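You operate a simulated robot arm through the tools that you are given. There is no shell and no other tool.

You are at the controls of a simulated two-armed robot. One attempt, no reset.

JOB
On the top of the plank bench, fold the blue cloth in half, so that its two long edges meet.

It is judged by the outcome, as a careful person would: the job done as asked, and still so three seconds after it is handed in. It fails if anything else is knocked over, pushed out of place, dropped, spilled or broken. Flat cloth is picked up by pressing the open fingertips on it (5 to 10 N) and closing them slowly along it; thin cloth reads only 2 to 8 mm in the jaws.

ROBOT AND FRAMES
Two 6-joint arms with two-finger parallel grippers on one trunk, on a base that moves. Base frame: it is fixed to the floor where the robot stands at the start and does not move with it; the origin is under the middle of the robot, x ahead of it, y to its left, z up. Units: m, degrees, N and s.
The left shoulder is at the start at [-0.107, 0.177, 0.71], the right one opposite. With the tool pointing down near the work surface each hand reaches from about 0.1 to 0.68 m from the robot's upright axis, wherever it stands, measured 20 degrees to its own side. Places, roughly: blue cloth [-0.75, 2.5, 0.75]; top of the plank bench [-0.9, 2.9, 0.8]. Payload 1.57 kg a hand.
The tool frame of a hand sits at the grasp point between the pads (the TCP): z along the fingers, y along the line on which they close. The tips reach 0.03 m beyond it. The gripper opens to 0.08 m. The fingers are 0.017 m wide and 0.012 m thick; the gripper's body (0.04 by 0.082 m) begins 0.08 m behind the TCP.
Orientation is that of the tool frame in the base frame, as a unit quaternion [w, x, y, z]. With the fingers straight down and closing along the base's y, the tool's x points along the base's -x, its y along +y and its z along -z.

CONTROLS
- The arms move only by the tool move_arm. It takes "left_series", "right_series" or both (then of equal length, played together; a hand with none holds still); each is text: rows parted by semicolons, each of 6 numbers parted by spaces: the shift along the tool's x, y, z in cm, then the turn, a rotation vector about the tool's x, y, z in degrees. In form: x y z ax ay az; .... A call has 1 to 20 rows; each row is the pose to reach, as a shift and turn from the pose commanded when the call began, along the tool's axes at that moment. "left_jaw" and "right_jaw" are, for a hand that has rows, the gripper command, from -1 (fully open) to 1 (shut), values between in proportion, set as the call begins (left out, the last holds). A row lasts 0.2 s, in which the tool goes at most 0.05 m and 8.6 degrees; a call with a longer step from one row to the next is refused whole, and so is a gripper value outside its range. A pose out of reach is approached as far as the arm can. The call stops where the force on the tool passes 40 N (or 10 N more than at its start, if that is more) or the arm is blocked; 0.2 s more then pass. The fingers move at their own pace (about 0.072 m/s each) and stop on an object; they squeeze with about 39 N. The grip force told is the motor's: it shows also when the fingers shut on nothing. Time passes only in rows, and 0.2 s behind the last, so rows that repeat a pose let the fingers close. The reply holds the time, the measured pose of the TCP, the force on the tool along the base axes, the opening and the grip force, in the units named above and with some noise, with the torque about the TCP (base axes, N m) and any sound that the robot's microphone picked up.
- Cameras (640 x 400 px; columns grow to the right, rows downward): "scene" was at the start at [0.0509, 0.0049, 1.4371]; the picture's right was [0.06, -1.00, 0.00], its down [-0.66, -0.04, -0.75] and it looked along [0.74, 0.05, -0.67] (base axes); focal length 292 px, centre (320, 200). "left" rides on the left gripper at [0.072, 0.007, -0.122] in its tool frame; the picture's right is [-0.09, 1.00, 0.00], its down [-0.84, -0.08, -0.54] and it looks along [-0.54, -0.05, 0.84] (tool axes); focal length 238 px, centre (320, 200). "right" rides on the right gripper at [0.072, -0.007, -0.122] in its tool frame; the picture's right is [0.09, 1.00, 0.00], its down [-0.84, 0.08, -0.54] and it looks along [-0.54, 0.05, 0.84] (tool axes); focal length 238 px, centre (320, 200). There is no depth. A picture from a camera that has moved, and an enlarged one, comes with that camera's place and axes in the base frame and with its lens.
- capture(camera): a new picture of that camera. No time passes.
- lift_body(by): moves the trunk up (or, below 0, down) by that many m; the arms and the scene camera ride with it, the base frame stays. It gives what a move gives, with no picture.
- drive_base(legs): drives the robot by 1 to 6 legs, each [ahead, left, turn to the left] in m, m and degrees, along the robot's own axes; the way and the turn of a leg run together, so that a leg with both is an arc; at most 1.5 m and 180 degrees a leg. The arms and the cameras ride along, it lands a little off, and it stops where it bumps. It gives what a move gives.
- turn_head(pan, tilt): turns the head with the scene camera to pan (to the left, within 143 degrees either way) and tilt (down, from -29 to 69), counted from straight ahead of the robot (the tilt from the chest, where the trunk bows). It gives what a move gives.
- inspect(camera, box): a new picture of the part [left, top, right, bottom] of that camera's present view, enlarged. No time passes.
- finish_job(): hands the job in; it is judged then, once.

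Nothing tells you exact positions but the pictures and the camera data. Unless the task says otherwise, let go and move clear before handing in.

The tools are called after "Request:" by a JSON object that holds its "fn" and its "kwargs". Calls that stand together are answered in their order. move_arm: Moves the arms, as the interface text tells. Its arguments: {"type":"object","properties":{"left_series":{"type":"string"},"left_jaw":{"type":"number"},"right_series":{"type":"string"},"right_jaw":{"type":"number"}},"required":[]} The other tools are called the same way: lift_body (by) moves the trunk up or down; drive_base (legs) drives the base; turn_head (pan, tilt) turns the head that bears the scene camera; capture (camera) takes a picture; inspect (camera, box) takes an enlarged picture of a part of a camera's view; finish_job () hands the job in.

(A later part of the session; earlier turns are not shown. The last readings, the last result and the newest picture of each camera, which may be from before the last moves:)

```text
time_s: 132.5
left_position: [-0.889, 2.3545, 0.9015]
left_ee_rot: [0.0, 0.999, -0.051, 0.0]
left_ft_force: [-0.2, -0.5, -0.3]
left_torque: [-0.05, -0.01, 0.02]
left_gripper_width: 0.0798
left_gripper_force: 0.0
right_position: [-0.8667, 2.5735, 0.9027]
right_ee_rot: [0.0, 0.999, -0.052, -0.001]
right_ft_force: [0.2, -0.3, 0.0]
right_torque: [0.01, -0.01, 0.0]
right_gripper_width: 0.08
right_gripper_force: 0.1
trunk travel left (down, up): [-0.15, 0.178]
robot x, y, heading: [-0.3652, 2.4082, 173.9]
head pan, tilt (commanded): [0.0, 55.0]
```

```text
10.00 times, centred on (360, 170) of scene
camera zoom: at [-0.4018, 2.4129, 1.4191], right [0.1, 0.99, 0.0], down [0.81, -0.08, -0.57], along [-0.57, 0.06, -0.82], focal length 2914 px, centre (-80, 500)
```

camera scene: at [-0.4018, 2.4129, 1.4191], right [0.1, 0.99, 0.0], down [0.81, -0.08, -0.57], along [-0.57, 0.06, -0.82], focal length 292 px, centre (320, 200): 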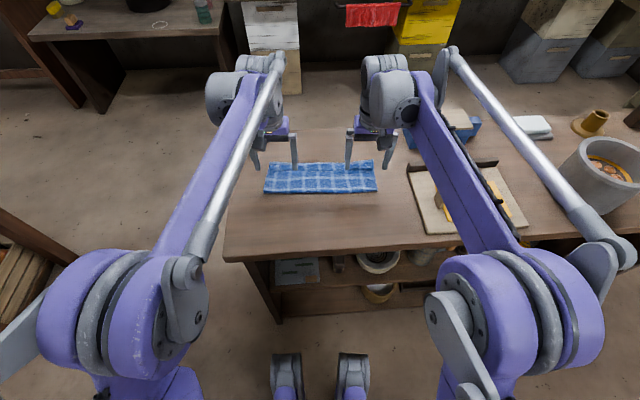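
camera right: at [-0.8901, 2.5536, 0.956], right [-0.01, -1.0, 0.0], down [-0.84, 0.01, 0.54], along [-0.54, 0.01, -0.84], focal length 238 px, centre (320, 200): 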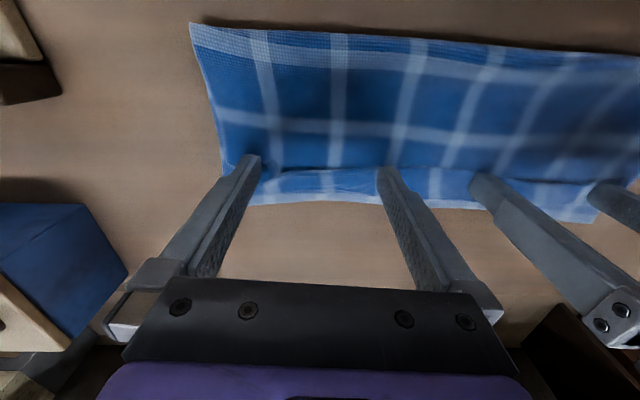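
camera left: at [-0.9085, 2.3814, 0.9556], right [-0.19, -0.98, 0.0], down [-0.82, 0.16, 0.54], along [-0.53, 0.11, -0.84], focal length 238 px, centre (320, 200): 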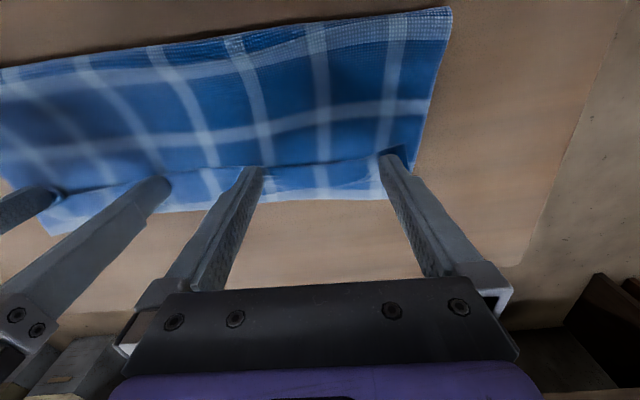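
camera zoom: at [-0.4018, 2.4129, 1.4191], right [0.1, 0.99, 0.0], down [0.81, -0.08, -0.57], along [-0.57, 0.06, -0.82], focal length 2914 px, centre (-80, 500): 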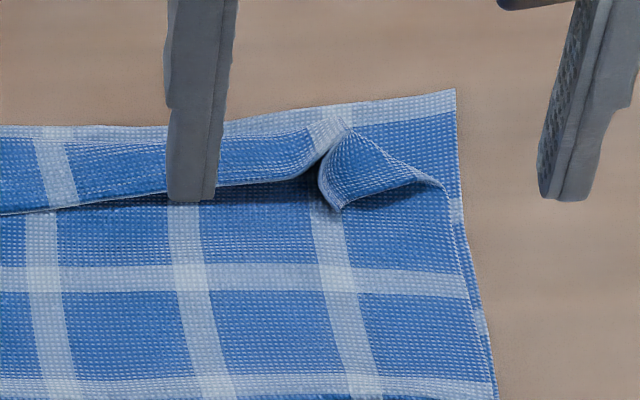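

The ridges are clearly visible. Plan: drag the stack 5 cm nearer (more wrist freedom), then pinch the hem ridges with the fingers tilted forward so that I can turn the edge over while re-laying it. First, press lightly and drag the stack.

Request:
{"fn": "move_arm", "kwargs": {"left_series": "-0.4 -0.8 1.5 0 0 0; -0.8 -1.6 3.0 0 0 0; -1.2 -2.4 4.5 0 0 0; -1.5 -3.0 5.8 0 0 0; -1.5 -3.0 6.4 0 0 0; -1.5 -3.0 6.7 0 0 0; -1.5 -3.0 6.85 0 0 0; -1.5 -3.0 6.9 0 0 0; -1.5 -3.0 6.9 0 0 0", "right_series": "-0.4 0.8 1.5 0 0 0; -0.8 1.6 3.0 0 0 0; -1.2 2.4 4.5 0 0 0; -1.5 3.0 5.8 0 0 0; -1.5 3.0 6.5 0 0 0; -1.5 3.0 6.8 0 0 0; -1.5 3.0 6.97 0 0 0; -1.5 3.0 7.03 0 0 0; -1.5 3.0 7.03 0 0 0"}}

```text
time_s: 134.5
left_position: [-0.9002, 2.3856, 0.8322]
left_ee_rot: [0.0, 0.999, -0.052, -0.001]
left_ft_force: [-0.3, -0.8, -0.5]
left_torque: [0.02, -0.01, 0.01]
left_gripper_width: 0.0797
left_gripper_force: 0.0
right_position: [-0.8844, 2.547, 0.8316]
right_ee_rot: [-0.001, 0.999, -0.051, 0.0]
right_ft_force: [-2.9, -0.8, 11.6]
right_torque: [0.05, 0.05, -0.01]
right_gripper_width: 0.0799
right_gripper_force: 0.0
trunk travel left (down, up): [-0.15, 0.178]
robot x, y, heading: [-0.3643, 2.4113, 174.1]
head pan, tilt (commanded): [0.0, 55.0]
```

Request:
{"fn": "move_arm", "kwargs": {"left_series": "0 0 0.06 0 0 0; 0 0 0.12 0 0 0; 0 0 0.12 0 0 0", "right_series": "0 0 -0.02 0 0 0; 0 0 -0.04 0 0 0; 0 0 -0.04 0 0 0"}}

```text
time_s: 135.3
left_position: [-0.9002, 2.3864, 0.8316]
left_ee_rot: [0.0, 0.999, -0.052, -0.001]
left_ft_force: [-0.8, 0.5, 4.0]
left_torque: [-0.04, 0.04, -0.03]
left_gripper_width: 0.08
left_gripper_force: 0.0
right_position: [-0.8841, 2.5469, 0.8326]
right_ee_rot: [-0.001, 0.999, -0.051, -0.001]
right_ft_force: [-2.8, 0.0, 10.6]
right_torque: [0.04, 0.1, 0.04]
right_gripper_width: 0.0799
right_gripper_force: 0.0
trunk travel left (down, up): [-0.15, 0.178]
robot x, y, heading: [-0.361, 2.412, 174.0]
head pan, tilt (commanded): [0.0, 55.0]
```

Request:
{"fn": "move_arm", "kwargs": {"left_series": "0 0 0 0 0 0; 0.4 0 0 0 0 0; 0.8 0 0 0 0 0; 1.2 0 0 0 0 0; 1.6 0 0 0 0 0; 2.0 0 0 0 0 0; 2.4 0 0 0 0 0; 2.8 0 0 0 0 0; 3.2 0 0 0 0 0; 3.6 0 0 0 0 0; 4.0 0 0 0 0 0; 4.4 0 0 0 0 0; 4.8 0 0 0 0 0; 5.0 0 0 0 0 0; 5.0 0 0 0 0 0", "right_series": "0 0 -0.05 0 0 0; 0.4 0 -0.05 0 0 0; 0.8 0 -0.05 0 0 0; 1.2 0 -0.05 0 0 0; 1.6 0 -0.05 0 0 0; 2.0 0 -0.05 0 0 0; 2.4 0 -0.05 0 0 0; 2.8 0 -0.05 0 0 0; 3.2 0 -0.05 0 0 0; 3.6 0 -0.05 0 0 0; 4.0 0 -0.05 0 0 0; 4.4 0 -0.05 0 0 0; 4.8 0 -0.05 0 0 0; 5.0 0 -0.05 0 0 0; 5.0 0 -0.05 0 0 0"}}

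Request:
{"fn": "move_arm", "kwargs": {"left_series": "0 0 -2 0 0 0; 0 2 -4.5 0 0 0; 0 4 -7 0 0 0; 0 5 -9 0 0 0; 0 5 -9 0 0 0", "right_series": "0 0 -2 0 0 0; 0 -2 -4.5 0 0 0; 0 -4 -7 0 0 0; 0 -5 -9 0 0 0; 0 -5 -9 0 0 0"}}

Request:
{"fn": "inspect", "kwargs": {"camera": "scene", "box": [240, 140, 400, 240]}}

```text
time_s: 138.1
left_position: [-0.854, 2.3829, 0.8312]
left_ee_rot: [0.0, 0.999, -0.052, -0.001]
left_ft_force: [0.3, 0.4, 17.0]
left_torque: [-0.18, -0.02, 0.0]
left_gripper_width: 0.0798
left_gripper_force: 0.1
right_position: [-0.8375, 2.5426, 0.8327]
right_ee_rot: [0.0, 0.999, -0.052, -0.001]
right_ft_force: [-0.1, -0.3, 0.3]
right_torque: [-0.01, 0.0, 0.0]
right_gripper_width: 0.08
right_gripper_force: 0.0
trunk travel left (down, up): [-0.15, 0.178]
robot x, y, heading: [-0.3604, 2.4104, 174.3]
head pan, tilt (commanded): [0.0, 55.0]
stopped in row 13 (left hand): the force on the tool passed its limit at 41 N (the readings are from after the stop); the commanded pose is now the measured one
```

```text
time_s: 139.3
left_position: [-0.8597, 2.3322, 0.9222]
left_ee_rot: [0.0, 0.999, -0.051, 0.0]
left_ft_force: [0.4, 0.6, -0.6]
left_torque: [0.02, 0.02, 0.04]
left_gripper_width: 0.0802
left_gripper_force: 0.1
right_position: [-0.8311, 2.5923, 0.9228]
right_ee_rot: [0.0, 0.999, -0.051, -0.001]
right_ft_force: [0.7, -0.7, -0.2]
right_torque: [0.0, 0.0, -0.02]
right_gripper_width: 0.0799
right_gripper_force: 0.1
trunk travel left (down, up): [-0.15, 0.178]
robot x, y, heading: [-0.3647, 2.412, 174.3]
head pan, tilt (commanded): [0.0, 55.0]
```

```text
4.00 times, centred on (320, 190) of scene
camera zoom: at [-0.402, 2.4129, 1.419], right [0.1, 0.99, 0.0], down [0.81, -0.08, -0.57], along [-0.57, 0.06, -0.82], focal length 1166 px, centre (320, 240)
```

zoom: 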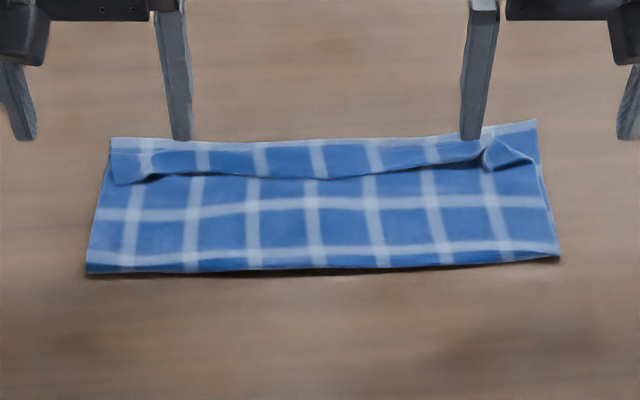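

The stack is now closer (crease f≈1.06, far edge f≈1.17–1.185, slightly rotated). Now I tilt both hands (fingers pointing forward-down, −50°) above the two ridges and check that the pose is reachable.

Request:
{"fn": "move_arm", "kwargs": {"left_series": "-0.2 -0.21 0.66 0 -7.14 0; -0.41 -0.42 1.32 0 -14.3 0; -0.61 -0.63 1.98 0 -21.4 0; -0.82 -0.85 2.63 0 -28.6 0; -1.02 -1.06 3.29 0 -35.7 0; -1.23 -1.27 3.95 0 -42.9 0; -1.43 -1.48 4.61 0 -50 0; -1.43 -1.48 4.61 0 -50 0", "right_series": "-0.34 0.31 0.67 0 -7.14 0; -0.67 0.63 1.33 0 -14.3 0; -1.01 0.94 2.0 0 -21.4 0; -1.35 1.25 2.67 0 -28.6 0; -1.69 1.56 3.34 0 -35.7 0; -2.02 1.88 4.0 0 -42.9 0; -2.36 2.19 4.67 0 -50 0; -2.36 2.19 4.67 0 -50 0", "left_jaw": 0.25, "right_jaw": 0.25}}

Request:
{"fn": "inspect", "kwargs": {"camera": "scene", "box": [240, 140, 400, 240]}}

Request:
{"fn": "capture", "kwargs": {"camera": "left"}}

Request:
{"fn": "capture", "kwargs": {"camera": "right"}}

```text
time_s: 141.1
left_position: [-0.8724, 2.3487, 0.8731]
left_ee_rot: [-0.022, 0.904, -0.046, -0.424]
left_ft_force: [0.4, 0.1, -0.7]
left_torque: [-0.01, -0.02, 0.01]
left_gripper_width: 0.0299
left_gripper_force: 0.1
right_position: [-0.8592, 2.5732, 0.8769]
right_ee_rot: [-0.022, 0.904, -0.047, -0.423]
right_ft_force: [-0.5, -0.1, -0.5]
right_torque: [-0.02, -0.01, 0.0]
right_gripper_width: 0.0295
right_gripper_force: 0.0
trunk travel left (down, up): [-0.15, 0.178]
robot x, y, heading: [-0.3593, 2.4066, 173.9]
head pan, tilt (commanded): [0.0, 55.0]
```

```text
4.00 times, centred on (320, 190) of scene
camera zoom: at [-0.4019, 2.4129, 1.4191], right [0.1, 0.99, 0.0], down [0.81, -0.08, -0.57], along [-0.57, 0.06, -0.82], focal length 1166 px, centre (320, 240)
```

zoom: 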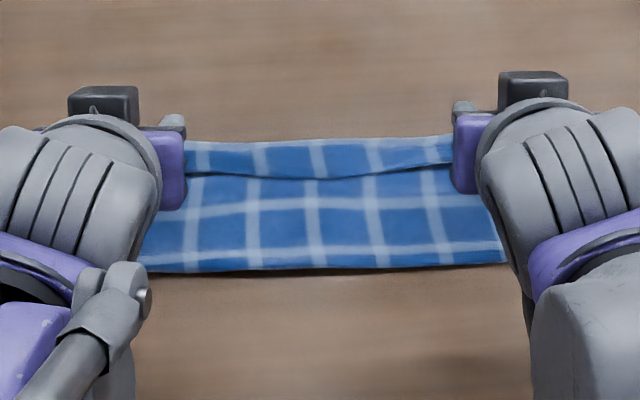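

```text
taken
camera left: at [-0.7354, 2.3284, 0.8977], right [-0.16, -0.98, 0.07], down [-0.11, 0.09, 0.99], along [-0.98, 0.15, -0.12], focal length 238 px, centre (320, 200)
```

left: 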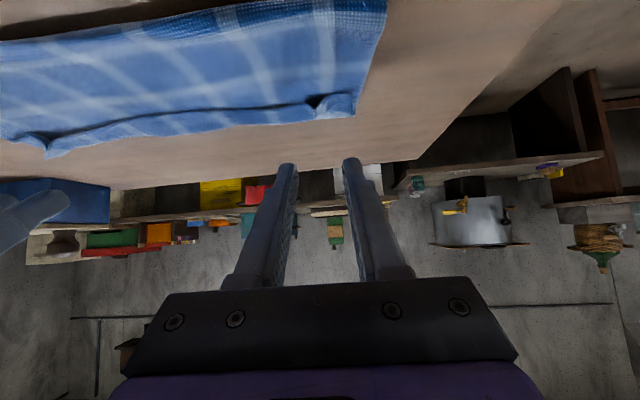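

```text
taken
camera right: at [-0.7195, 2.5656, 0.899], right [-0.04, -1.0, -0.07], down [-0.13, -0.07, 0.99], along [-0.99, 0.05, -0.12], focal length 238 px, centre (320, 200)
```

right: 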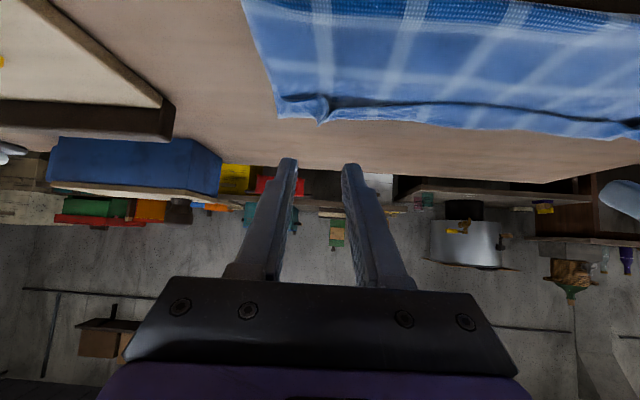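

The −50° tilt is reachable and each pair of fingers lines up with its ridge. Lowering toward the hem edge, then a close look.

Request:
{"fn": "move_arm", "kwargs": {"left_series": "0.5 0 0.6 0 0 0; 1.0 0 1.2 0 0 0; 1.5 0 1.8 0 0 0; 1.9 0 2.3 0 0 0; 2.29 0 2.71 0 0 0; 2.29 0 2.71 0 0 0", "right_series": "0.6 0 0.6 0 0 0; 1.2 0 1.2 0 0 0; 1.8 0 1.8 0 0 0; 2.3 0 2.4 0 0 0; 2.7 0 2.85 0 0 0; 2.7 0 2.85 0 0 0"}}

Request:
{"fn": "inspect", "kwargs": {"camera": "left", "box": [220, 60, 420, 260]}}

Request:
{"fn": "inspect", "kwargs": {"camera": "right", "box": [220, 60, 420, 260]}}

Request:
{"fn": "inspect", "kwargs": {"camera": "scene", "box": [240, 140, 400, 240]}}

```text
time_s: 142.5
left_position: [-0.8787, 2.3496, 0.8398]
left_ee_rot: [-0.022, 0.904, -0.047, -0.424]
left_ft_force: [-0.5, 0.3, -0.5]
left_torque: [0.0, 0.0, -0.02]
left_gripper_width: 0.0302
left_gripper_force: 0.2
right_position: [-0.8642, 2.574, 0.8363]
right_ee_rot: [-0.022, 0.905, -0.047, -0.423]
right_ft_force: [1.0, -0.4, 0.5]
right_torque: [-0.02, 0.0, 0.0]
right_gripper_width: 0.03
right_gripper_force: 0.1
trunk travel left (down, up): [-0.15, 0.178]
robot x, y, heading: [-0.3643, 2.4107, 174.1]
head pan, tilt (commanded): [0.0, 55.0]
```

```text
2.00 times, centred on (320, 160) of left
camera zoom: at [-0.7411, 2.3295, 0.8629], right [-0.16, -0.98, 0.07], down [-0.11, 0.09, 0.99], along [-0.98, 0.15, -0.13], focal length 477 px, centre (320, 280)
```

zoom: 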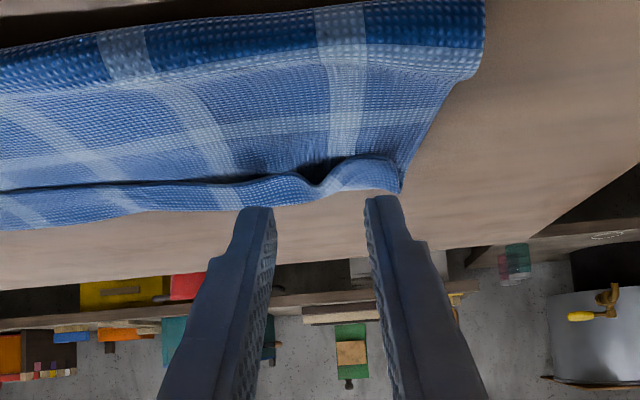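

```text
2.00 times, centred on (320, 160) of right
camera zoom: at [-0.7238, 2.5661, 0.8601], right [-0.04, -1.0, -0.07], down [-0.13, -0.07, 0.99], along [-0.99, 0.05, -0.13], focal length 477 px, centre (320, 280)
```

zoom: 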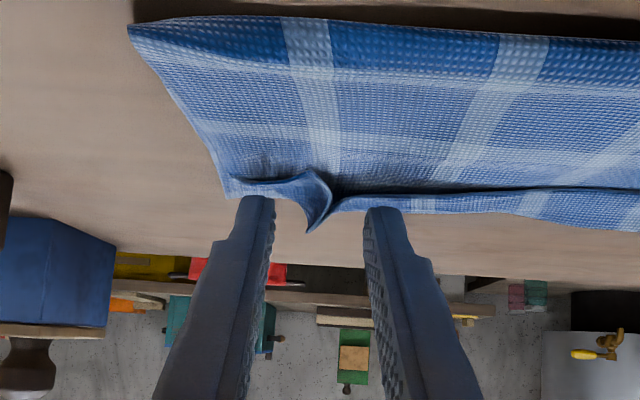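

```text
4.00 times, centred on (320, 190) of scene
camera zoom: at [-0.4017, 2.4129, 1.4191], right [0.1, 0.99, 0.0], down [0.81, -0.08, -0.57], along [-0.57, 0.06, -0.82], focal length 1166 px, centre (320, 240)
```

zoom: 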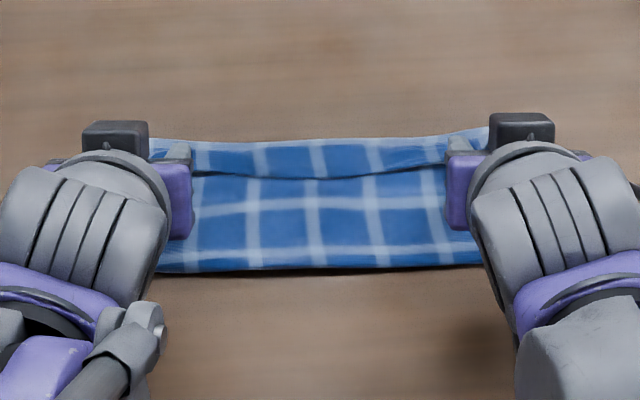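

The ridges show up superbly from this low angle. I'll move the tips the last few millimetres so they straddle each ridge just inside the hem edge.

Request:
{"fn": "move_arm", "kwargs": {"left_series": "0.2 0 0.25 0 0 0; 0.4 0 0.5 0 0 0; 0.55 0 0.67 0 0 0; 0.55 0 0.67 0 0 0", "right_series": "-0.03 0 0.3 0 0 0; -0.05 0 0.6 0 0 0; -0.07 0 0.86 0 0 0; -0.07 0 0.86 0 0 0"}}

Request:
{"fn": "inspect", "kwargs": {"camera": "left", "box": [220, 60, 420, 260]}}

Request:
{"fn": "inspect", "kwargs": {"camera": "right", "box": [220, 60, 420, 260]}}

```text
time_s: 143.5
left_position: [-0.8796, 2.3495, 0.8306]
left_ee_rot: [-0.022, 0.905, -0.046, -0.422]
left_ft_force: [1.0, 0.1, 0.8]
left_torque: [-0.01, 0.02, 0.01]
left_gripper_width: 0.0301
left_gripper_force: 0.0
right_position: [-0.871, 2.5741, 0.8308]
right_ee_rot: [-0.022, 0.905, -0.047, -0.423]
right_ft_force: [0.2, 0.3, -1.2]
right_torque: [0.01, -0.02, -0.02]
right_gripper_width: 0.0299
right_gripper_force: 0.1
trunk travel left (down, up): [-0.15, 0.178]
robot x, y, heading: [-0.3627, 2.4123, 173.8]
head pan, tilt (commanded): [0.0, 55.0]
```

```text
2.00 times, centred on (320, 160) of left
camera zoom: at [-0.743, 2.3289, 0.8542], right [-0.16, -0.98, 0.07], down [-0.11, 0.09, 0.99], along [-0.98, 0.15, -0.13], focal length 477 px, centre (320, 280)
```

zoom: 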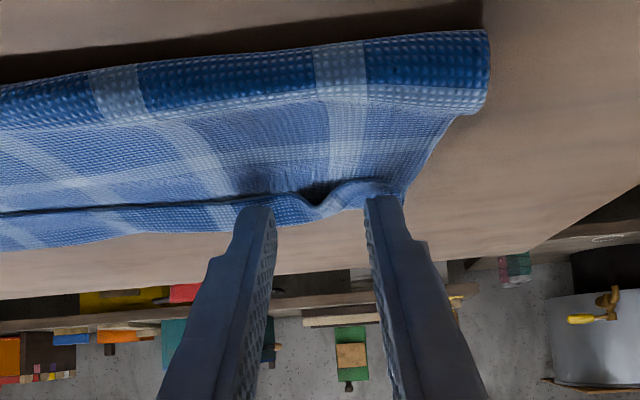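

```text
2.00 times, centred on (320, 160) of right
camera zoom: at [-0.7308, 2.5663, 0.8553], right [-0.04, -1.0, -0.07], down [-0.13, -0.07, 0.99], along [-0.99, 0.05, -0.13], focal length 477 px, centre (320, 280)
```

zoom: 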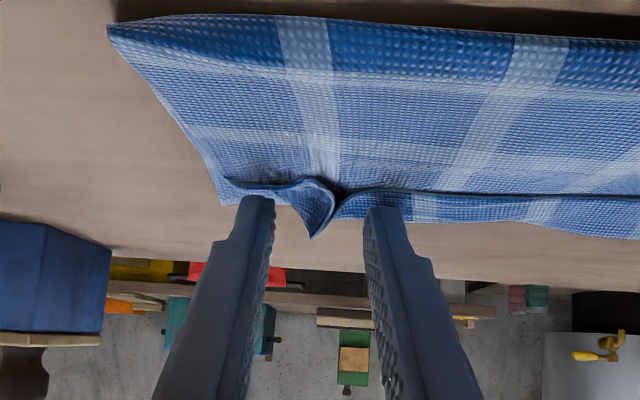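

Request:
{"fn": "move_arm", "kwargs": {"left_series": "0 0 0 0 0 0; 0 0 0 0 0 0", "right_series": "0 0 0 0 0 0; 0 0 0 0 0 0", "left_jaw": 0.55, "right_jaw": 0.55}}

Request:
{"fn": "inspect", "kwargs": {"camera": "left", "box": [220, 60, 420, 260]}}

Request:
{"fn": "inspect", "kwargs": {"camera": "right", "box": [220, 60, 420, 260]}}

```text
time_s: 144.1
left_position: [-0.8796, 2.3488, 0.8301]
left_ee_rot: [-0.022, 0.905, -0.047, -0.423]
left_ft_force: [0.4, 0.3, -0.6]
left_torque: [0.0, 0.01, -0.04]
left_gripper_width: 0.0182
left_gripper_force: 0.0
right_position: [-0.8695, 2.575, 0.8325]
right_ee_rot: [-0.023, 0.905, -0.047, -0.422]
right_ft_force: [-0.7, 0.3, 0.3]
right_torque: [0.03, 0.02, -0.02]
right_gripper_width: 0.0181
right_gripper_force: 0.0
trunk travel left (down, up): [-0.15, 0.178]
robot x, y, heading: [-0.3627, 2.407, 174.2]
head pan, tilt (commanded): [0.0, 55.0]
```

```text
2.00 times, centred on (320, 160) of left
camera zoom: at [-0.7431, 2.3289, 0.8542], right [-0.16, -0.98, 0.07], down [-0.11, 0.09, 0.99], along [-0.98, 0.15, -0.13], focal length 477 px, centre (320, 280)
```

zoom: 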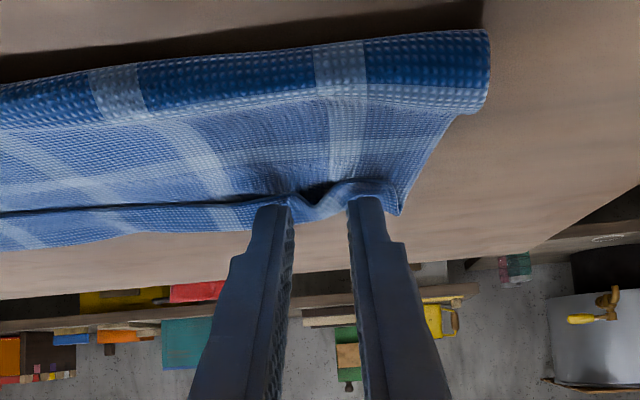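

```text
2.00 times, centred on (320, 160) of right
camera zoom: at [-0.7308, 2.5663, 0.8554], right [-0.04, -1.0, -0.07], down [-0.13, -0.07, 0.99], along [-0.99, 0.05, -0.13], focal length 477 px, centre (320, 280)
```

zoom: 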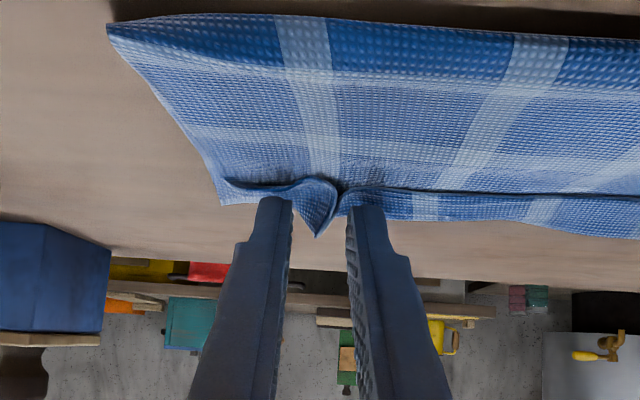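

Both ridges are being squeezed up between the fingers. Closing fully.

Request:
{"fn": "move_arm", "kwargs": {"left_series": "0 0 0 0 0 0; 0 0 0 0 0 0", "right_series": "0 0 0 0 0 0; 0 0 0 0 0 0", "left_jaw": 0.75, "right_jaw": 0.75}}

Request:
{"fn": "move_arm", "kwargs": {"left_series": "0 0 0 0 0 0; 0 0 0 0 0 0", "right_series": "0 0 0 0 0 0; 0 0 0 0 0 0", "left_jaw": 0.88, "right_jaw": 0.88}}

Request:
{"fn": "move_arm", "kwargs": {"left_series": "0 0 0 0 0 0; 0 0 0 0 0 0; 0 0 0 0 0 0", "right_series": "0 0 0 0 0 0; 0 0 0 0 0 0; 0 0 0 0 0 0", "left_jaw": 1, "right_jaw": 1}}

Request:
{"fn": "inspect", "kwargs": {"camera": "left", "box": [220, 60, 420, 260]}}

Request:
{"fn": "inspect", "kwargs": {"camera": "right", "box": [220, 60, 420, 260]}}

```text
time_s: 144.7
left_position: [-0.8803, 2.349, 0.8308]
left_ee_rot: [-0.022, 0.905, -0.046, -0.423]
left_ft_force: [-0.6, 0.1, 1.5]
left_torque: [-0.01, 0.01, -0.01]
left_gripper_width: 0.0101
left_gripper_force: 0.1
right_position: [-0.8708, 2.5743, 0.833]
right_ee_rot: [-0.022, 0.905, -0.047, -0.422]
right_ft_force: [0.0, -0.2, -1.4]
right_torque: [-0.01, 0.0, 0.01]
right_gripper_width: 0.01
right_gripper_force: 0.0
trunk travel left (down, up): [-0.15, 0.178]
robot x, y, heading: [-0.3659, 2.4113, 174.4]
head pan, tilt (commanded): [0.0, 55.0]
```

```text
time_s: 145.3
left_position: [-0.8792, 2.3481, 0.8307]
left_ee_rot: [-0.022, 0.905, -0.046, -0.422]
left_ft_force: [0.1, 1.2, -0.4]
left_torque: [0.02, 0.02, 0.0]
left_gripper_width: 0.0051
left_gripper_force: 0.3
right_position: [-0.8706, 2.5733, 0.8321]
right_ee_rot: [-0.022, 0.905, -0.047, -0.422]
right_ft_force: [0.6, -0.5, 0.1]
right_torque: [0.02, -0.03, -0.01]
right_gripper_width: 0.0053
right_gripper_force: 0.3
trunk travel left (down, up): [-0.15, 0.178]
robot x, y, heading: [-0.3604, 2.4079, 174.2]
head pan, tilt (commanded): [0.0, 55.0]
```

```text
time_s: 146.1
left_position: [-0.8798, 2.3479, 0.8311]
left_ee_rot: [-0.023, 0.904, -0.047, -0.424]
left_ft_force: [-0.2, 1.9, 1.0]
left_torque: [0.04, -0.04, -0.01]
left_gripper_width: 0.0017
left_gripper_force: 24.0
right_position: [-0.8692, 2.5738, 0.8323]
right_ee_rot: [-0.022, 0.905, -0.046, -0.423]
right_ft_force: [0.2, -1.6, -0.6]
right_torque: [-0.03, 0.0, 0.05]
right_gripper_width: 0.0021
right_gripper_force: 23.8
trunk travel left (down, up): [-0.15, 0.178]
robot x, y, heading: [-0.3641, 2.4123, 174.2]
head pan, tilt (commanded): [0.0, 55.0]
```

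```text
2.00 times, centred on (320, 160) of left
camera zoom: at [-0.743, 2.329, 0.8542], right [-0.16, -0.98, 0.07], down [-0.11, 0.09, 0.99], along [-0.98, 0.15, -0.13], focal length 477 px, centre (320, 280)
```

zoom: 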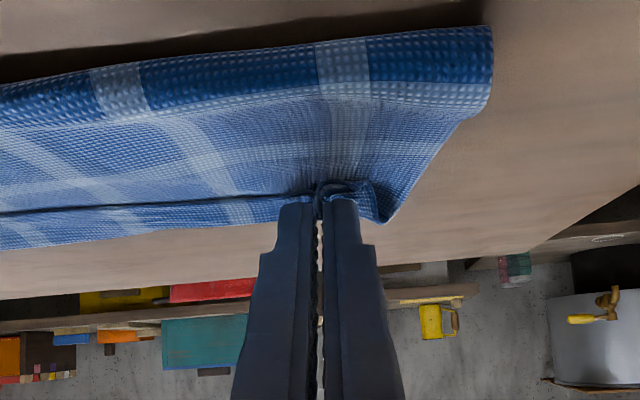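

```text
2.00 times, centred on (320, 160) of right
camera zoom: at [-0.7308, 2.5662, 0.8554], right [-0.04, -1.0, -0.07], down [-0.13, -0.07, 0.99], along [-0.99, 0.05, -0.13], focal length 477 px, centre (320, 280)
```

zoom: 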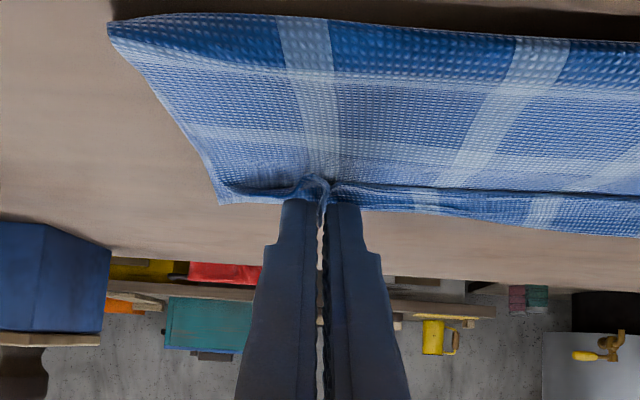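

Both edges are pinched with forward-tilted fingers. Now I lift and bring the edge back over so the lower layer re-lays to the true middle line.

Request:
{"fn": "move_arm", "kwargs": {"left_series": "-0.77 0 -0.64 0 0 0; -1.43 0 -1.72 0 0 0; -2.04 0 -3.02 0 0 0; -2.52 0 -4.47 0 0 0; -2.8 0 -6.0 0 0 0; -2.79 0 -7.57 0 0 0; -2.57 0 -9.08 0 0 0; -2.11 0 -10.39 0 0 0; -1.37 0 -11.59 0 0 0; -0.38 0 -12.46 0 0 0; 0.76 0 -13.2 0 0 0; 1.93 0 -13.66 0 0 0; 1.93 0 -13.66 0 0 0; 1.93 0 -13.66 0 0 0", "right_series": "-0.77 0 -0.64 0 0 0; -1.43 0 -1.72 0 0 0; -2.04 0 -3.02 0 0 0; -2.52 0 -4.47 0 0 0; -2.8 0 -6.0 0 0 0; -2.79 0 -7.57 0 0 0; -2.57 0 -9.08 0 0 0; -2.11 0 -10.39 0 0 0; -1.37 0 -11.59 0 0 0; -0.38 0 -12.46 0 0 0; 0.76 0 -13.2 0 0 0; 1.93 0 -13.66 0 0 0; 1.93 0 -13.66 0 0 0; 1.93 0 -13.66 0 0 0"}}

Request:
{"fn": "inspect", "kwargs": {"camera": "scene", "box": [230, 130, 410, 250]}}

Request:
{"fn": "capture", "kwargs": {"camera": "left"}}

Request:
{"fn": "capture", "kwargs": {"camera": "right"}}

```text
time_s: 149.1
left_position: [-0.7637, 2.3381, 0.905]
left_ee_rot: [-0.022, 0.905, -0.047, -0.423]
left_ft_force: [1.3, 1.0, -1.0]
left_torque: [0.04, -0.01, -0.05]
left_gripper_width: 0.0017
left_gripper_force: 23.3
right_position: [-0.7535, 2.5625, 0.9049]
right_ee_rot: [-0.023, 0.905, -0.047, -0.423]
right_ft_force: [0.0, -1.4, 0.4]
right_torque: [-0.06, 0.01, 0.0]
right_gripper_width: 0.0024
right_gripper_force: 24.5
trunk travel left (down, up): [-0.15, 0.178]
robot x, y, heading: [-0.3614, 2.409, 174.0]
head pan, tilt (commanded): [0.0, 55.0]
```

```text
3.33 times, centred on (320, 190) of scene
camera zoom: at [-0.4017, 2.4129, 1.4191], right [0.1, 0.99, 0.0], down [0.81, -0.08, -0.57], along [-0.57, 0.06, -0.82], focal length 972 px, centre (320, 233)
```

zoom: 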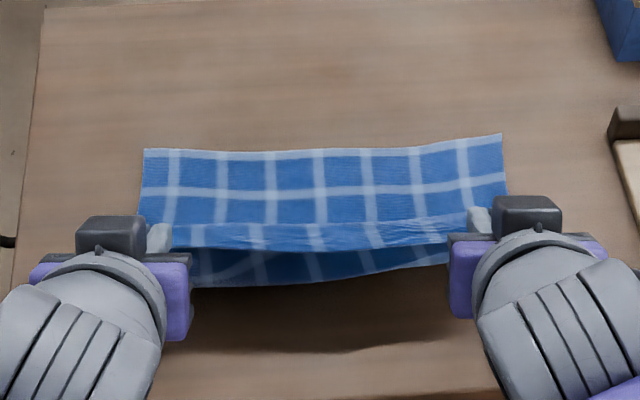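

```text
taken
camera left: at [-0.6264, 2.3178, 0.9277], right [-0.16, -0.98, 0.07], down [-0.11, 0.09, 0.99], along [-0.98, 0.15, -0.13], focal length 238 px, centre (320, 200)
```

left: 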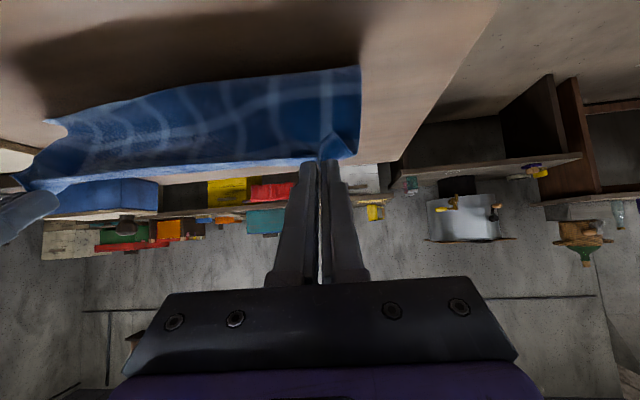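

```text
taken
camera right: at [-0.6144, 2.5552, 0.9281], right [-0.04, -1.0, -0.07], down [-0.13, -0.07, 0.99], along [-0.99, 0.05, -0.13], focal length 238 px, centre (320, 200)
```

right: 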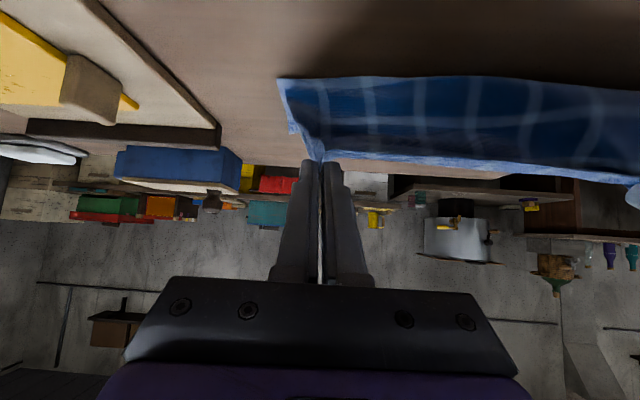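

The edge hangs nicely and the lower layer is laid back. Now the turning fold: up and over, rotating the hands from −50° to +18° as the sheet is laid along the 45° line.

Request:
{"fn": "move_arm", "kwargs": {"left_series": "-1.01 0 0.07 0 8 0; -2.15 0 0.18 0 16 0; -3.31 0 0.42 0 24 0; -4.38 0 0.77 0 32 0; -5.2 0 1.21 0 40 0; -5.81 0 1.76 0 47 0; -5.89 0 3.23 0 53 0; -5.87 0 4.84 0 58 0; -5.81 0 6.41 0 62 0; -5.74 0 7.95 0 65 0; -5.65 0 9.45 0 67 0; -5.54 0 10.9 0 68 0; -5.41 0 12.31 0 68 0; -5.29 0 13.72 0 68 0; -5.18 0 14.99 0 68 0; -5.18 0 14.99 0 68 0; -5.18 0 14.99 0 68 0", "right_series": "-1.01 0 0.07 0 8 0; -2.15 0 0.18 0 16 0; -3.31 0 0.42 0 24 0; -4.38 0 0.77 0 32 0; -5.2 0 1.21 0 40 0; -5.81 0 1.76 0 47 0; -5.89 0 3.23 0 53 0; -5.87 0 4.84 0 58 0; -5.81 0 6.41 0 62 0; -5.74 0 7.95 0 65 0; -5.65 0 9.45 0 67 0; -5.54 0 10.9 0 68 0; -5.41 0 12.31 0 68 0; -5.29 0 13.72 0 68 0; -5.18 0 14.99 0 68 0; -5.18 0 14.99 0 68 0; -5.18 0 14.99 0 68 0"}}

Request:
{"fn": "inspect", "kwargs": {"camera": "scene", "box": [240, 140, 400, 240]}}

Request:
{"fn": "capture", "kwargs": {"camera": "left"}}

Request:
{"fn": "capture", "kwargs": {"camera": "right"}}

```text
time_s: 152.7
left_position: [-0.9114, 2.3527, 0.8477]
left_ee_rot: [0.007, 0.986, -0.05, 0.156]
left_ft_force: [0.1, 1.8, -0.9]
left_torque: [0.01, 0.02, 0.04]
left_gripper_width: 0.0021
left_gripper_force: 23.9
right_position: [-0.9016, 2.5762, 0.8481]
right_ee_rot: [0.008, 0.986, -0.051, 0.156]
right_ft_force: [0.1, -1.7, 0.2]
right_torque: [0.0, -0.01, -0.05]
right_gripper_width: 0.0019
right_gripper_force: 23.3
trunk travel left (down, up): [-0.15, 0.178]
robot x, y, heading: [-0.3598, 2.4126, 174.3]
head pan, tilt (commanded): [0.0, 55.0]
```

```text
4.00 times, centred on (320, 190) of scene
camera zoom: at [-0.402, 2.4129, 1.4191], right [0.1, 0.99, 0.0], down [0.81, -0.08, -0.57], along [-0.57, 0.06, -0.82], focal length 1166 px, centre (320, 240)
```

zoom: 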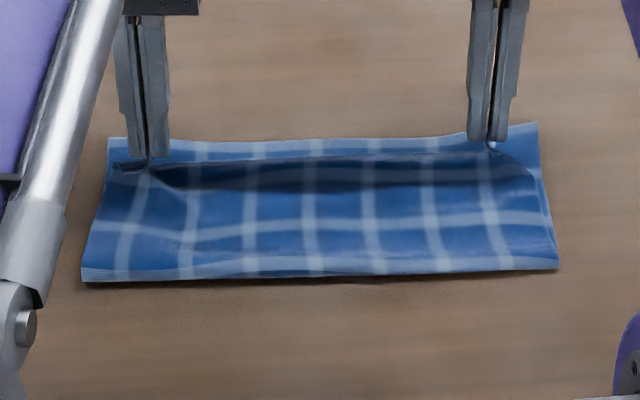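

```text
taken
camera left: at [-0.882, 2.3436, 0.9859], right [-0.19, -0.98, -0.03], down [-0.95, 0.18, 0.26], along [-0.25, 0.08, -0.97], focal length 238 px, centre (320, 200)
```

left: 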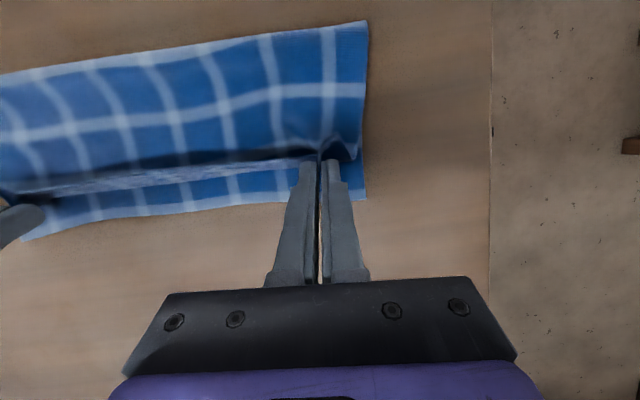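

```text
taken
camera right: at [-0.8697, 2.5804, 0.9863], right [-0.02, -1.0, 0.03], down [-0.97, 0.02, 0.26], along [-0.26, -0.02, -0.97], focal length 238 px, centre (320, 200)
```

right: 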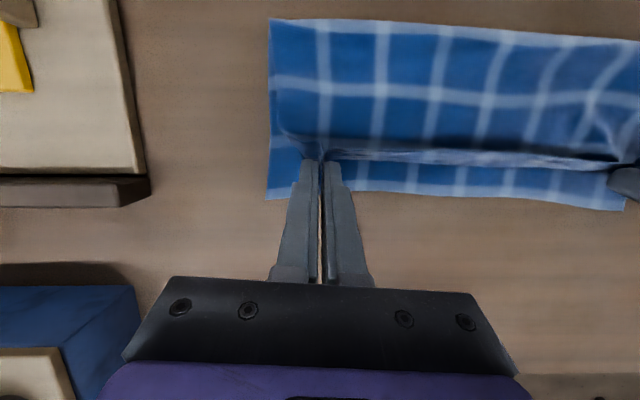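

Excellent — the held edge now stands upright with no turned-back hem, the crease is at f≈1.05–1.06, and the far edge at 1.171–1.183. Now the last bit: lower and lean it forward with a little more tilt.

Request:
{"fn": "move_arm", "kwargs": {"left_series": "-0.63 0 0.32 0 2 0; -1.23 0 0.55 0 4 0; -1.8 0 0.68 0 6 0; -2.19 0 0.6 0 8 0; -2.56 0 0.48 0 8 0; -2.56 0 0.48 0 8 0; -2.56 0 0.48 0 8 0", "right_series": "-0.63 0 0.32 0 2 0; -1.23 0 0.55 0 4 0; -1.8 0 0.7 0 6 0; -2.11 0 0.67 0 8 0; -2.35 0 0.59 0 8 0; -2.35 0 0.59 0 8 0; -2.35 0 0.59 0 8 0"}}

Request:
{"fn": "inspect", "kwargs": {"camera": "scene", "box": [240, 140, 400, 240]}}

Request:
{"fn": "inspect", "kwargs": {"camera": "left", "box": [220, 20, 420, 220]}}

Request:
{"fn": "inspect", "kwargs": {"camera": "right", "box": [220, 20, 420, 220]}}

```text
time_s: 154.3
left_position: [-0.9305, 2.3546, 0.8334]
left_ee_rot: [0.012, 0.973, -0.05, 0.224]
left_ft_force: [0.6, 2.1, 3.4]
left_torque: [0.03, -0.09, 0.02]
left_gripper_width: 0.002
left_gripper_force: 23.7
left hand out of reach, approached as far as the arm can: row 5, 6, 7
right_position: [-0.9075, 2.5779, 0.8324]
right_ee_rot: [0.012, 0.973, -0.051, 0.224]
right_ft_force: [0.3, -1.4, 1.1]
right_torque: [0.0, 0.0, -0.04]
right_gripper_width: 0.0023
right_gripper_force: 23.8
right hand out of reach, approached as far as the arm can: row 3, 4, 5, 6, 7
trunk travel left (down, up): [-0.15, 0.178]
robot x, y, heading: [-0.3595, 2.408, 173.9]
head pan, tilt (commanded): [0.0, 55.0]
```

```text
4.00 times, centred on (320, 190) of scene
camera zoom: at [-0.4015, 2.413, 1.4191], right [0.1, 0.99, 0.0], down [0.81, -0.08, -0.57], along [-0.57, 0.06, -0.82], focal length 1166 px, centre (320, 240)
```

zoom: 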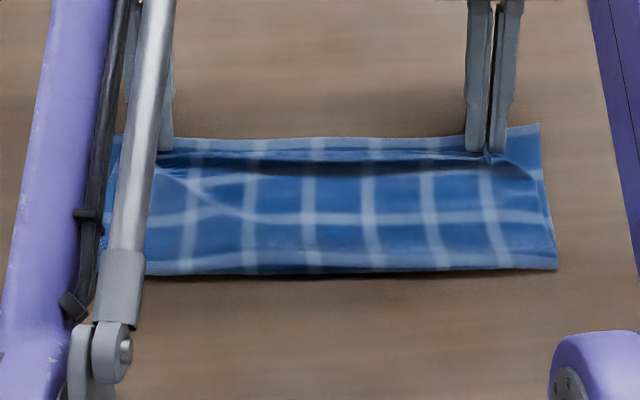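

```text
2.00 times, centred on (320, 120) of left
camera zoom: at [-0.92, 2.3476, 0.9753], right [-0.18, -0.98, -0.04], down [-0.98, 0.18, 0.12], along [-0.11, 0.06, -0.99], focal length 477 px, centre (320, 360)
```

zoom: 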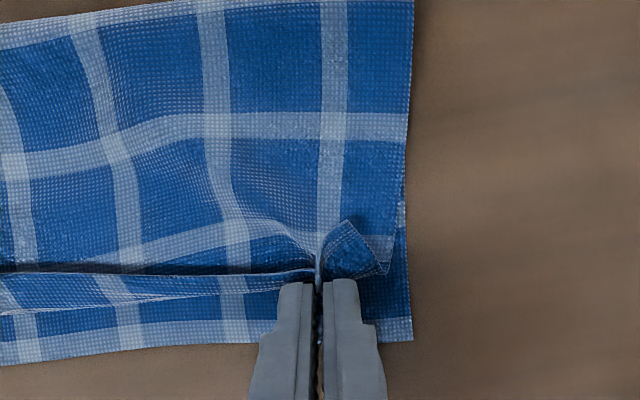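

```text
2.00 times, centred on (320, 120) of right
camera zoom: at [-0.8949, 2.5838, 0.9736], right [-0.02, -1.0, 0.04], down [-0.99, 0.02, 0.12], along [-0.12, -0.04, -0.99], focal length 477 px, centre (320, 360)
```

zoom: 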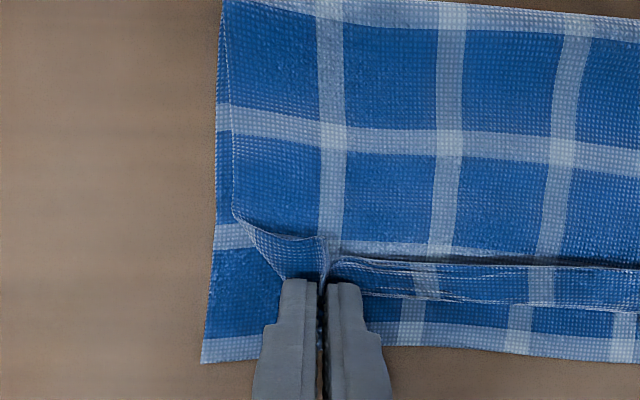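

The arms are at their reach limit here, and the strip still leans slightly back. I'll settle the commanded poses (left slightly back), then drive the base ~1.7 cm forward so both held points move out past the touchdown line.

Request:
{"fn": "move_arm", "kwargs": {"left_series": "0.4 0 0.2 0 0 0; 0.8 0 0.43 0 0 0; 1.15 0 0.64 0 0 0; 1.15 0 0.64 0 0 0", "right_series": "0.4 0 0.2 0 0 0; 0.8 0 0.43 0 0 0; 1.24 0 0.68 0 0 0; 1.24 0 0.68 0 0 0"}}

Request:
{"fn": "drive_base", "kwargs": {"legs": [[0.018, 0, 0]]}}

Request:
{"fn": "inspect", "kwargs": {"camera": "scene", "box": [240, 140, 400, 240]}}

Request:
{"fn": "inspect", "kwargs": {"camera": "left", "box": [220, 20, 420, 220]}}

Request:
{"fn": "inspect", "kwargs": {"camera": "right", "box": [220, 20, 420, 220]}}

```text
time_s: 155.1
left_position: [-0.9178, 2.353, 0.8328]
left_ee_rot: [0.01, 0.974, -0.05, 0.221]
left_ft_force: [-6.5, 2.3, -8.6]
left_torque: [0.04, -0.61, -0.03]
left_gripper_width: 0.0019
left_gripper_force: 23.7
right_position: [-0.8938, 2.5775, 0.8317]
right_ee_rot: [0.012, 0.973, -0.05, 0.225]
right_ft_force: [0.4, -1.6, 3.7]
right_torque: [-0.06, -0.02, -0.04]
right_gripper_width: 0.002
right_gripper_force: 23.7
trunk travel left (down, up): [-0.15, 0.178]
robot x, y, heading: [-0.3642, 2.4103, 174.1]
head pan, tilt (commanded): [0.0, 55.0]
stopped in row 4 (left hand): the force on the tool passed its limit at 48 N (the readings are from after the stop); the commanded pose is now the measured one
```

```text
time_s: 155.9
left_position: [-0.9344, 2.355, 0.8327]
left_ee_rot: [0.01, 0.974, -0.05, 0.223]
left_ft_force: [-10.2, 6.8, -15.3]
left_torque: [-0.45, -1.45, 0.03]
left_gripper_width: 0.0018
left_gripper_force: 23.4
right_position: [-0.9112, 2.5799, 0.832]
right_ee_rot: [0.011, 0.973, -0.05, 0.224]
right_ft_force: [-0.4, -2.2, 7.1]
right_torque: [-0.07, -0.02, -0.03]
right_gripper_width: 0.0021
right_gripper_force: 23.5
trunk travel left (down, up): [-0.15, 0.178]
robot x, y, heading: [-0.3834, 2.4074, 173.9]
head pan, tilt (commanded): [0.0, 55.0]
```

```text
4.00 times, centred on (320, 190) of scene
camera zoom: at [-0.4187, 2.4146, 1.4191], right [0.1, 0.99, 0.0], down [0.81, -0.08, -0.57], along [-0.57, 0.06, -0.82], focal length 1166 px, centre (320, 240)
```

zoom: 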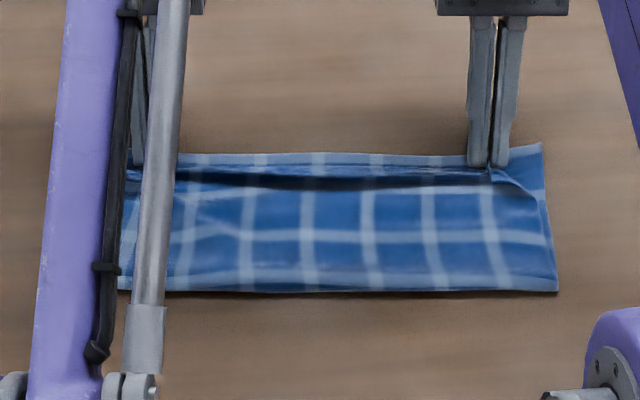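

```text
2.00 times, centred on (320, 120) of left
camera zoom: at [-0.9245, 2.3482, 0.9738], right [-0.18, -0.98, -0.04], down [-0.98, 0.18, 0.13], along [-0.12, 0.06, -0.99], focal length 477 px, centre (320, 360)
```

zoom: 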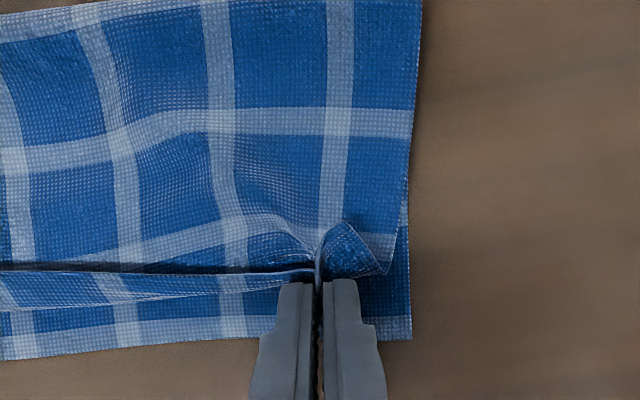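

```text
2.00 times, centred on (320, 120) of right
camera zoom: at [-0.8994, 2.5848, 0.9732], right [-0.02, -1.0, 0.04], down [-0.99, 0.02, 0.12], along [-0.12, -0.04, -0.99], focal length 477 px, centre (320, 360)
```

zoom: 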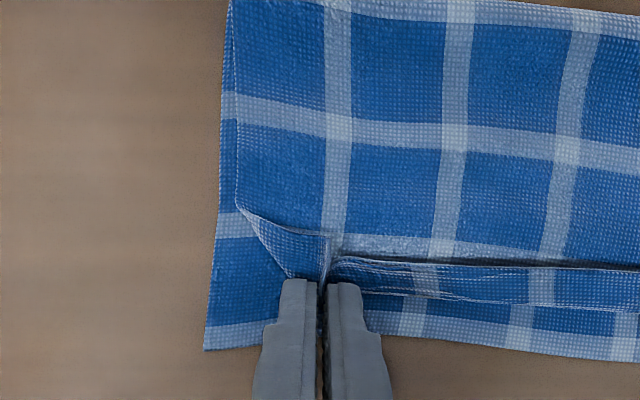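

Request:
{"fn": "capture", "kwargs": {"camera": "scene"}}

Request:
{"fn": "capture", "kwargs": {"camera": "left"}}

```text
taken
camera scene: at [-0.4187, 2.4146, 1.4191], right [0.1, 0.99, 0.0], down [0.81, -0.08, -0.57], along [-0.57, 0.06, -0.82], focal length 292 px, centre (320, 200)
```

scene: 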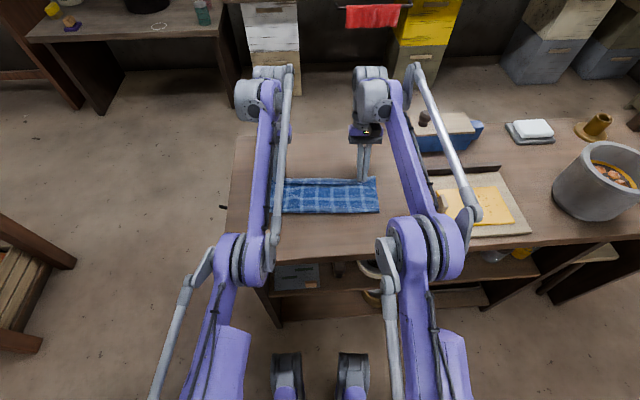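

```text
taken
camera left: at [-0.9245, 2.3482, 0.9738], right [-0.18, -0.98, -0.04], down [-0.98, 0.18, 0.13], along [-0.12, 0.06, -0.99], focal length 238 px, centre (320, 200)
```

left: 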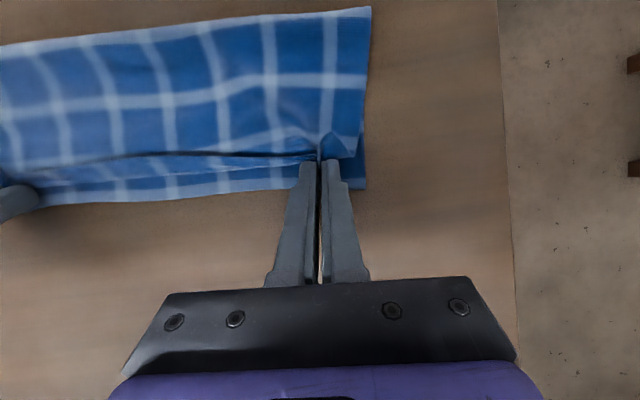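

The left wrist is touching its own forearm at this tilt and the crease got pulled slightly forward again. I'll ease the tilt first, then rerun the turning fold; this time I'll stop a bit higher, lean the strip forward at constant height, and release.

Request:
{"fn": "move_arm", "kwargs": {"left_series": "-0.1 0 -0.2 0 -5 0; -0.2 0 -0.4 0 -10 0; -0.2 0 -0.4 0 -10 0", "right_series": "-0.1 0 -0.2 0 -5 0; -0.2 0 -0.4 0 -10 0; -0.2 0 -0.4 0 -10 0"}}

```text
time_s: 156.7
left_position: [-0.9384, 2.3552, 0.836]
left_ee_rot: [0.006, 0.99, -0.05, 0.135]
left_ft_force: [1.3, 2.1, 5.9]
left_torque: [0.05, -0.19, 0.06]
left_gripper_width: 0.0021
left_gripper_force: 24.0
right_position: [-0.9152, 2.5812, 0.8348]
right_ee_rot: [0.008, 0.989, -0.051, 0.138]
right_ft_force: [-0.4, -1.9, 0.3]
right_torque: [-0.06, 0.0, -0.09]
right_gripper_width: 0.002
right_gripper_force: 23.4
trunk travel left (down, up): [-0.15, 0.178]
robot x, y, heading: [-0.3809, 2.4124, 174.0]
head pan, tilt (commanded): [0.0, 55.0]
```

Contact gone. Now back over to the robot side to re-lay the crease.

Request:
{"fn": "move_arm", "kwargs": {"left_series": "1.93 0 -0.79 0 -0.7 0; 3.75 0 -1.76 0 -2.7 0; 5.9 0 -3.08 0 -5.7 0; 8.27 0 -4.54 0 -9.7 0; 10.64 0 -5.68 0 -15.7 0; 13.06 0 -6.48 0 -22.7 0; 14.94 0 -6.44 0 -29.7 0; 16.46 0 -5.73 0 -37.7 0; 17.75 0 -4.62 0 -45.7 0; 18.73 0 -3.23 0 -53.7 0; 19.47 0 -1.9 0 -60.7 0; 19.47 0 -1.9 0 -60.7 0; 19.47 0 -1.9 0 -60.7 0", "right_series": "1.93 0 -0.79 0 -0.7 0; 3.75 0 -1.76 0 -2.7 0; 5.9 0 -3.08 0 -5.7 0; 8.27 0 -4.54 0 -9.7 0; 10.64 0 -5.68 0 -15.7 0; 13.06 0 -6.48 0 -22.7 0; 14.94 0 -6.44 0 -29.7 0; 16.46 0 -5.73 0 -37.7 0; 17.75 0 -4.62 0 -45.7 0; 18.73 0 -3.23 0 -53.7 0; 19.47 0 -1.9 0 -60.7 0; 19.47 0 -1.9 0 -60.7 0; 19.47 0 -1.9 0 -60.7 0"}}

Request:
{"fn": "inspect", "kwargs": {"camera": "scene", "box": [230, 140, 410, 260]}}

Request:
{"fn": "capture", "kwargs": {"camera": "left"}}

Request:
{"fn": "capture", "kwargs": {"camera": "right"}}

```text
time_s: 159.5
left_position: [-1.0721, 2.4832, 0.9128]
left_ee_rot: [-0.021, 0.922, -0.047, -0.383]
left_ft_force: [0.1, -0.1, 0.2]
left_torque: [-0.02, 0.01, -0.01]
left_gripper_width: 0.0
left_gripper_force: 20.9
left hand out of reach, approached as far as the arm can: row 3, 4, 5, 6, 7, 8, 9, 10, 11, 12, 13
right_position: [-0.7341, 2.562, 0.9046]
right_ee_rot: [-0.02, 0.923, -0.048, -0.381]
right_ft_force: [-1.3, 0.1, 0.7]
right_torque: [0.0, 0.01, -0.03]
right_gripper_width: 0.002
right_gripper_force: 23.5
trunk travel left (down, up): [-0.15, 0.178]
robot x, y, heading: [-0.3796, 2.411, 174.1]
head pan, tilt (commanded): [0.0, 55.0]
```

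```text
3.33 times, centred on (320, 200) of scene
camera zoom: at [-0.4191, 2.4149, 1.4191], right [0.1, 0.99, 0.0], down [0.81, -0.08, -0.57], along [-0.57, 0.06, -0.82], focal length 972 px, centre (320, 200)
```

zoom: 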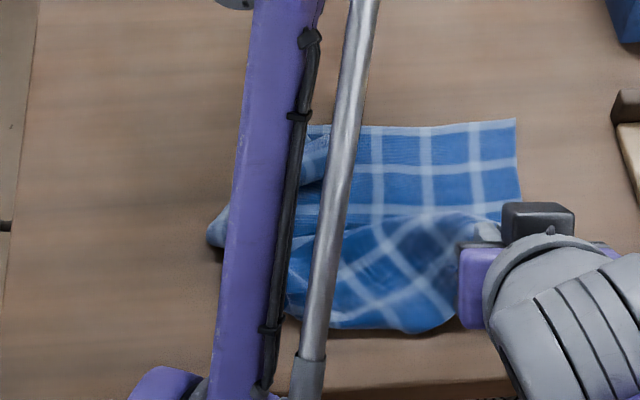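

```text
taken
camera left: at [-0.9376, 2.4626, 0.9489], right [-0.17, -0.98, 0.06], down [-0.2, 0.1, 0.98], along [-0.97, 0.15, -0.21], focal length 238 px, centre (320, 200)
```

left: 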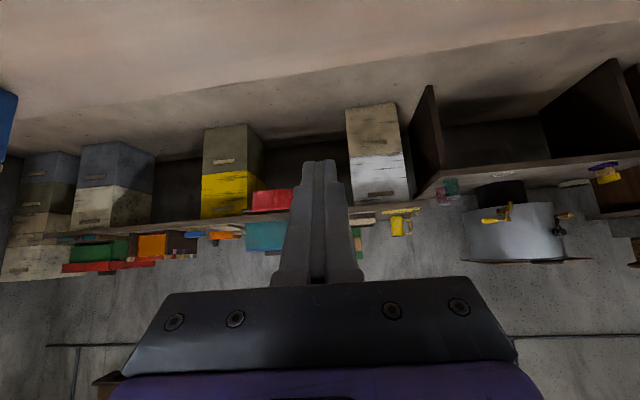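

```text
taken
camera right: at [-0.5973, 2.555, 0.941], right [-0.04, -1.0, -0.07], down [-0.22, -0.06, 0.97], along [-0.97, 0.05, -0.22], focal length 238 px, centre (320, 200)
```

right: 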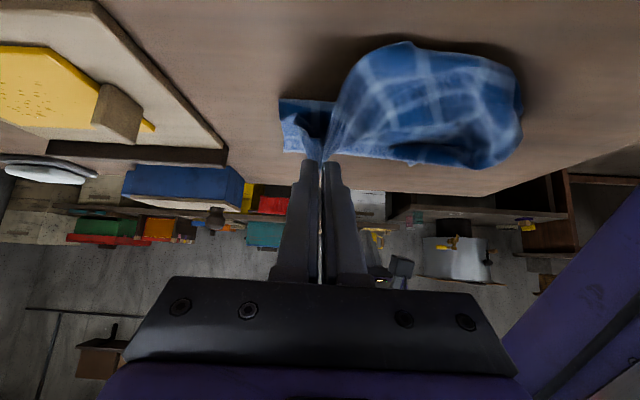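

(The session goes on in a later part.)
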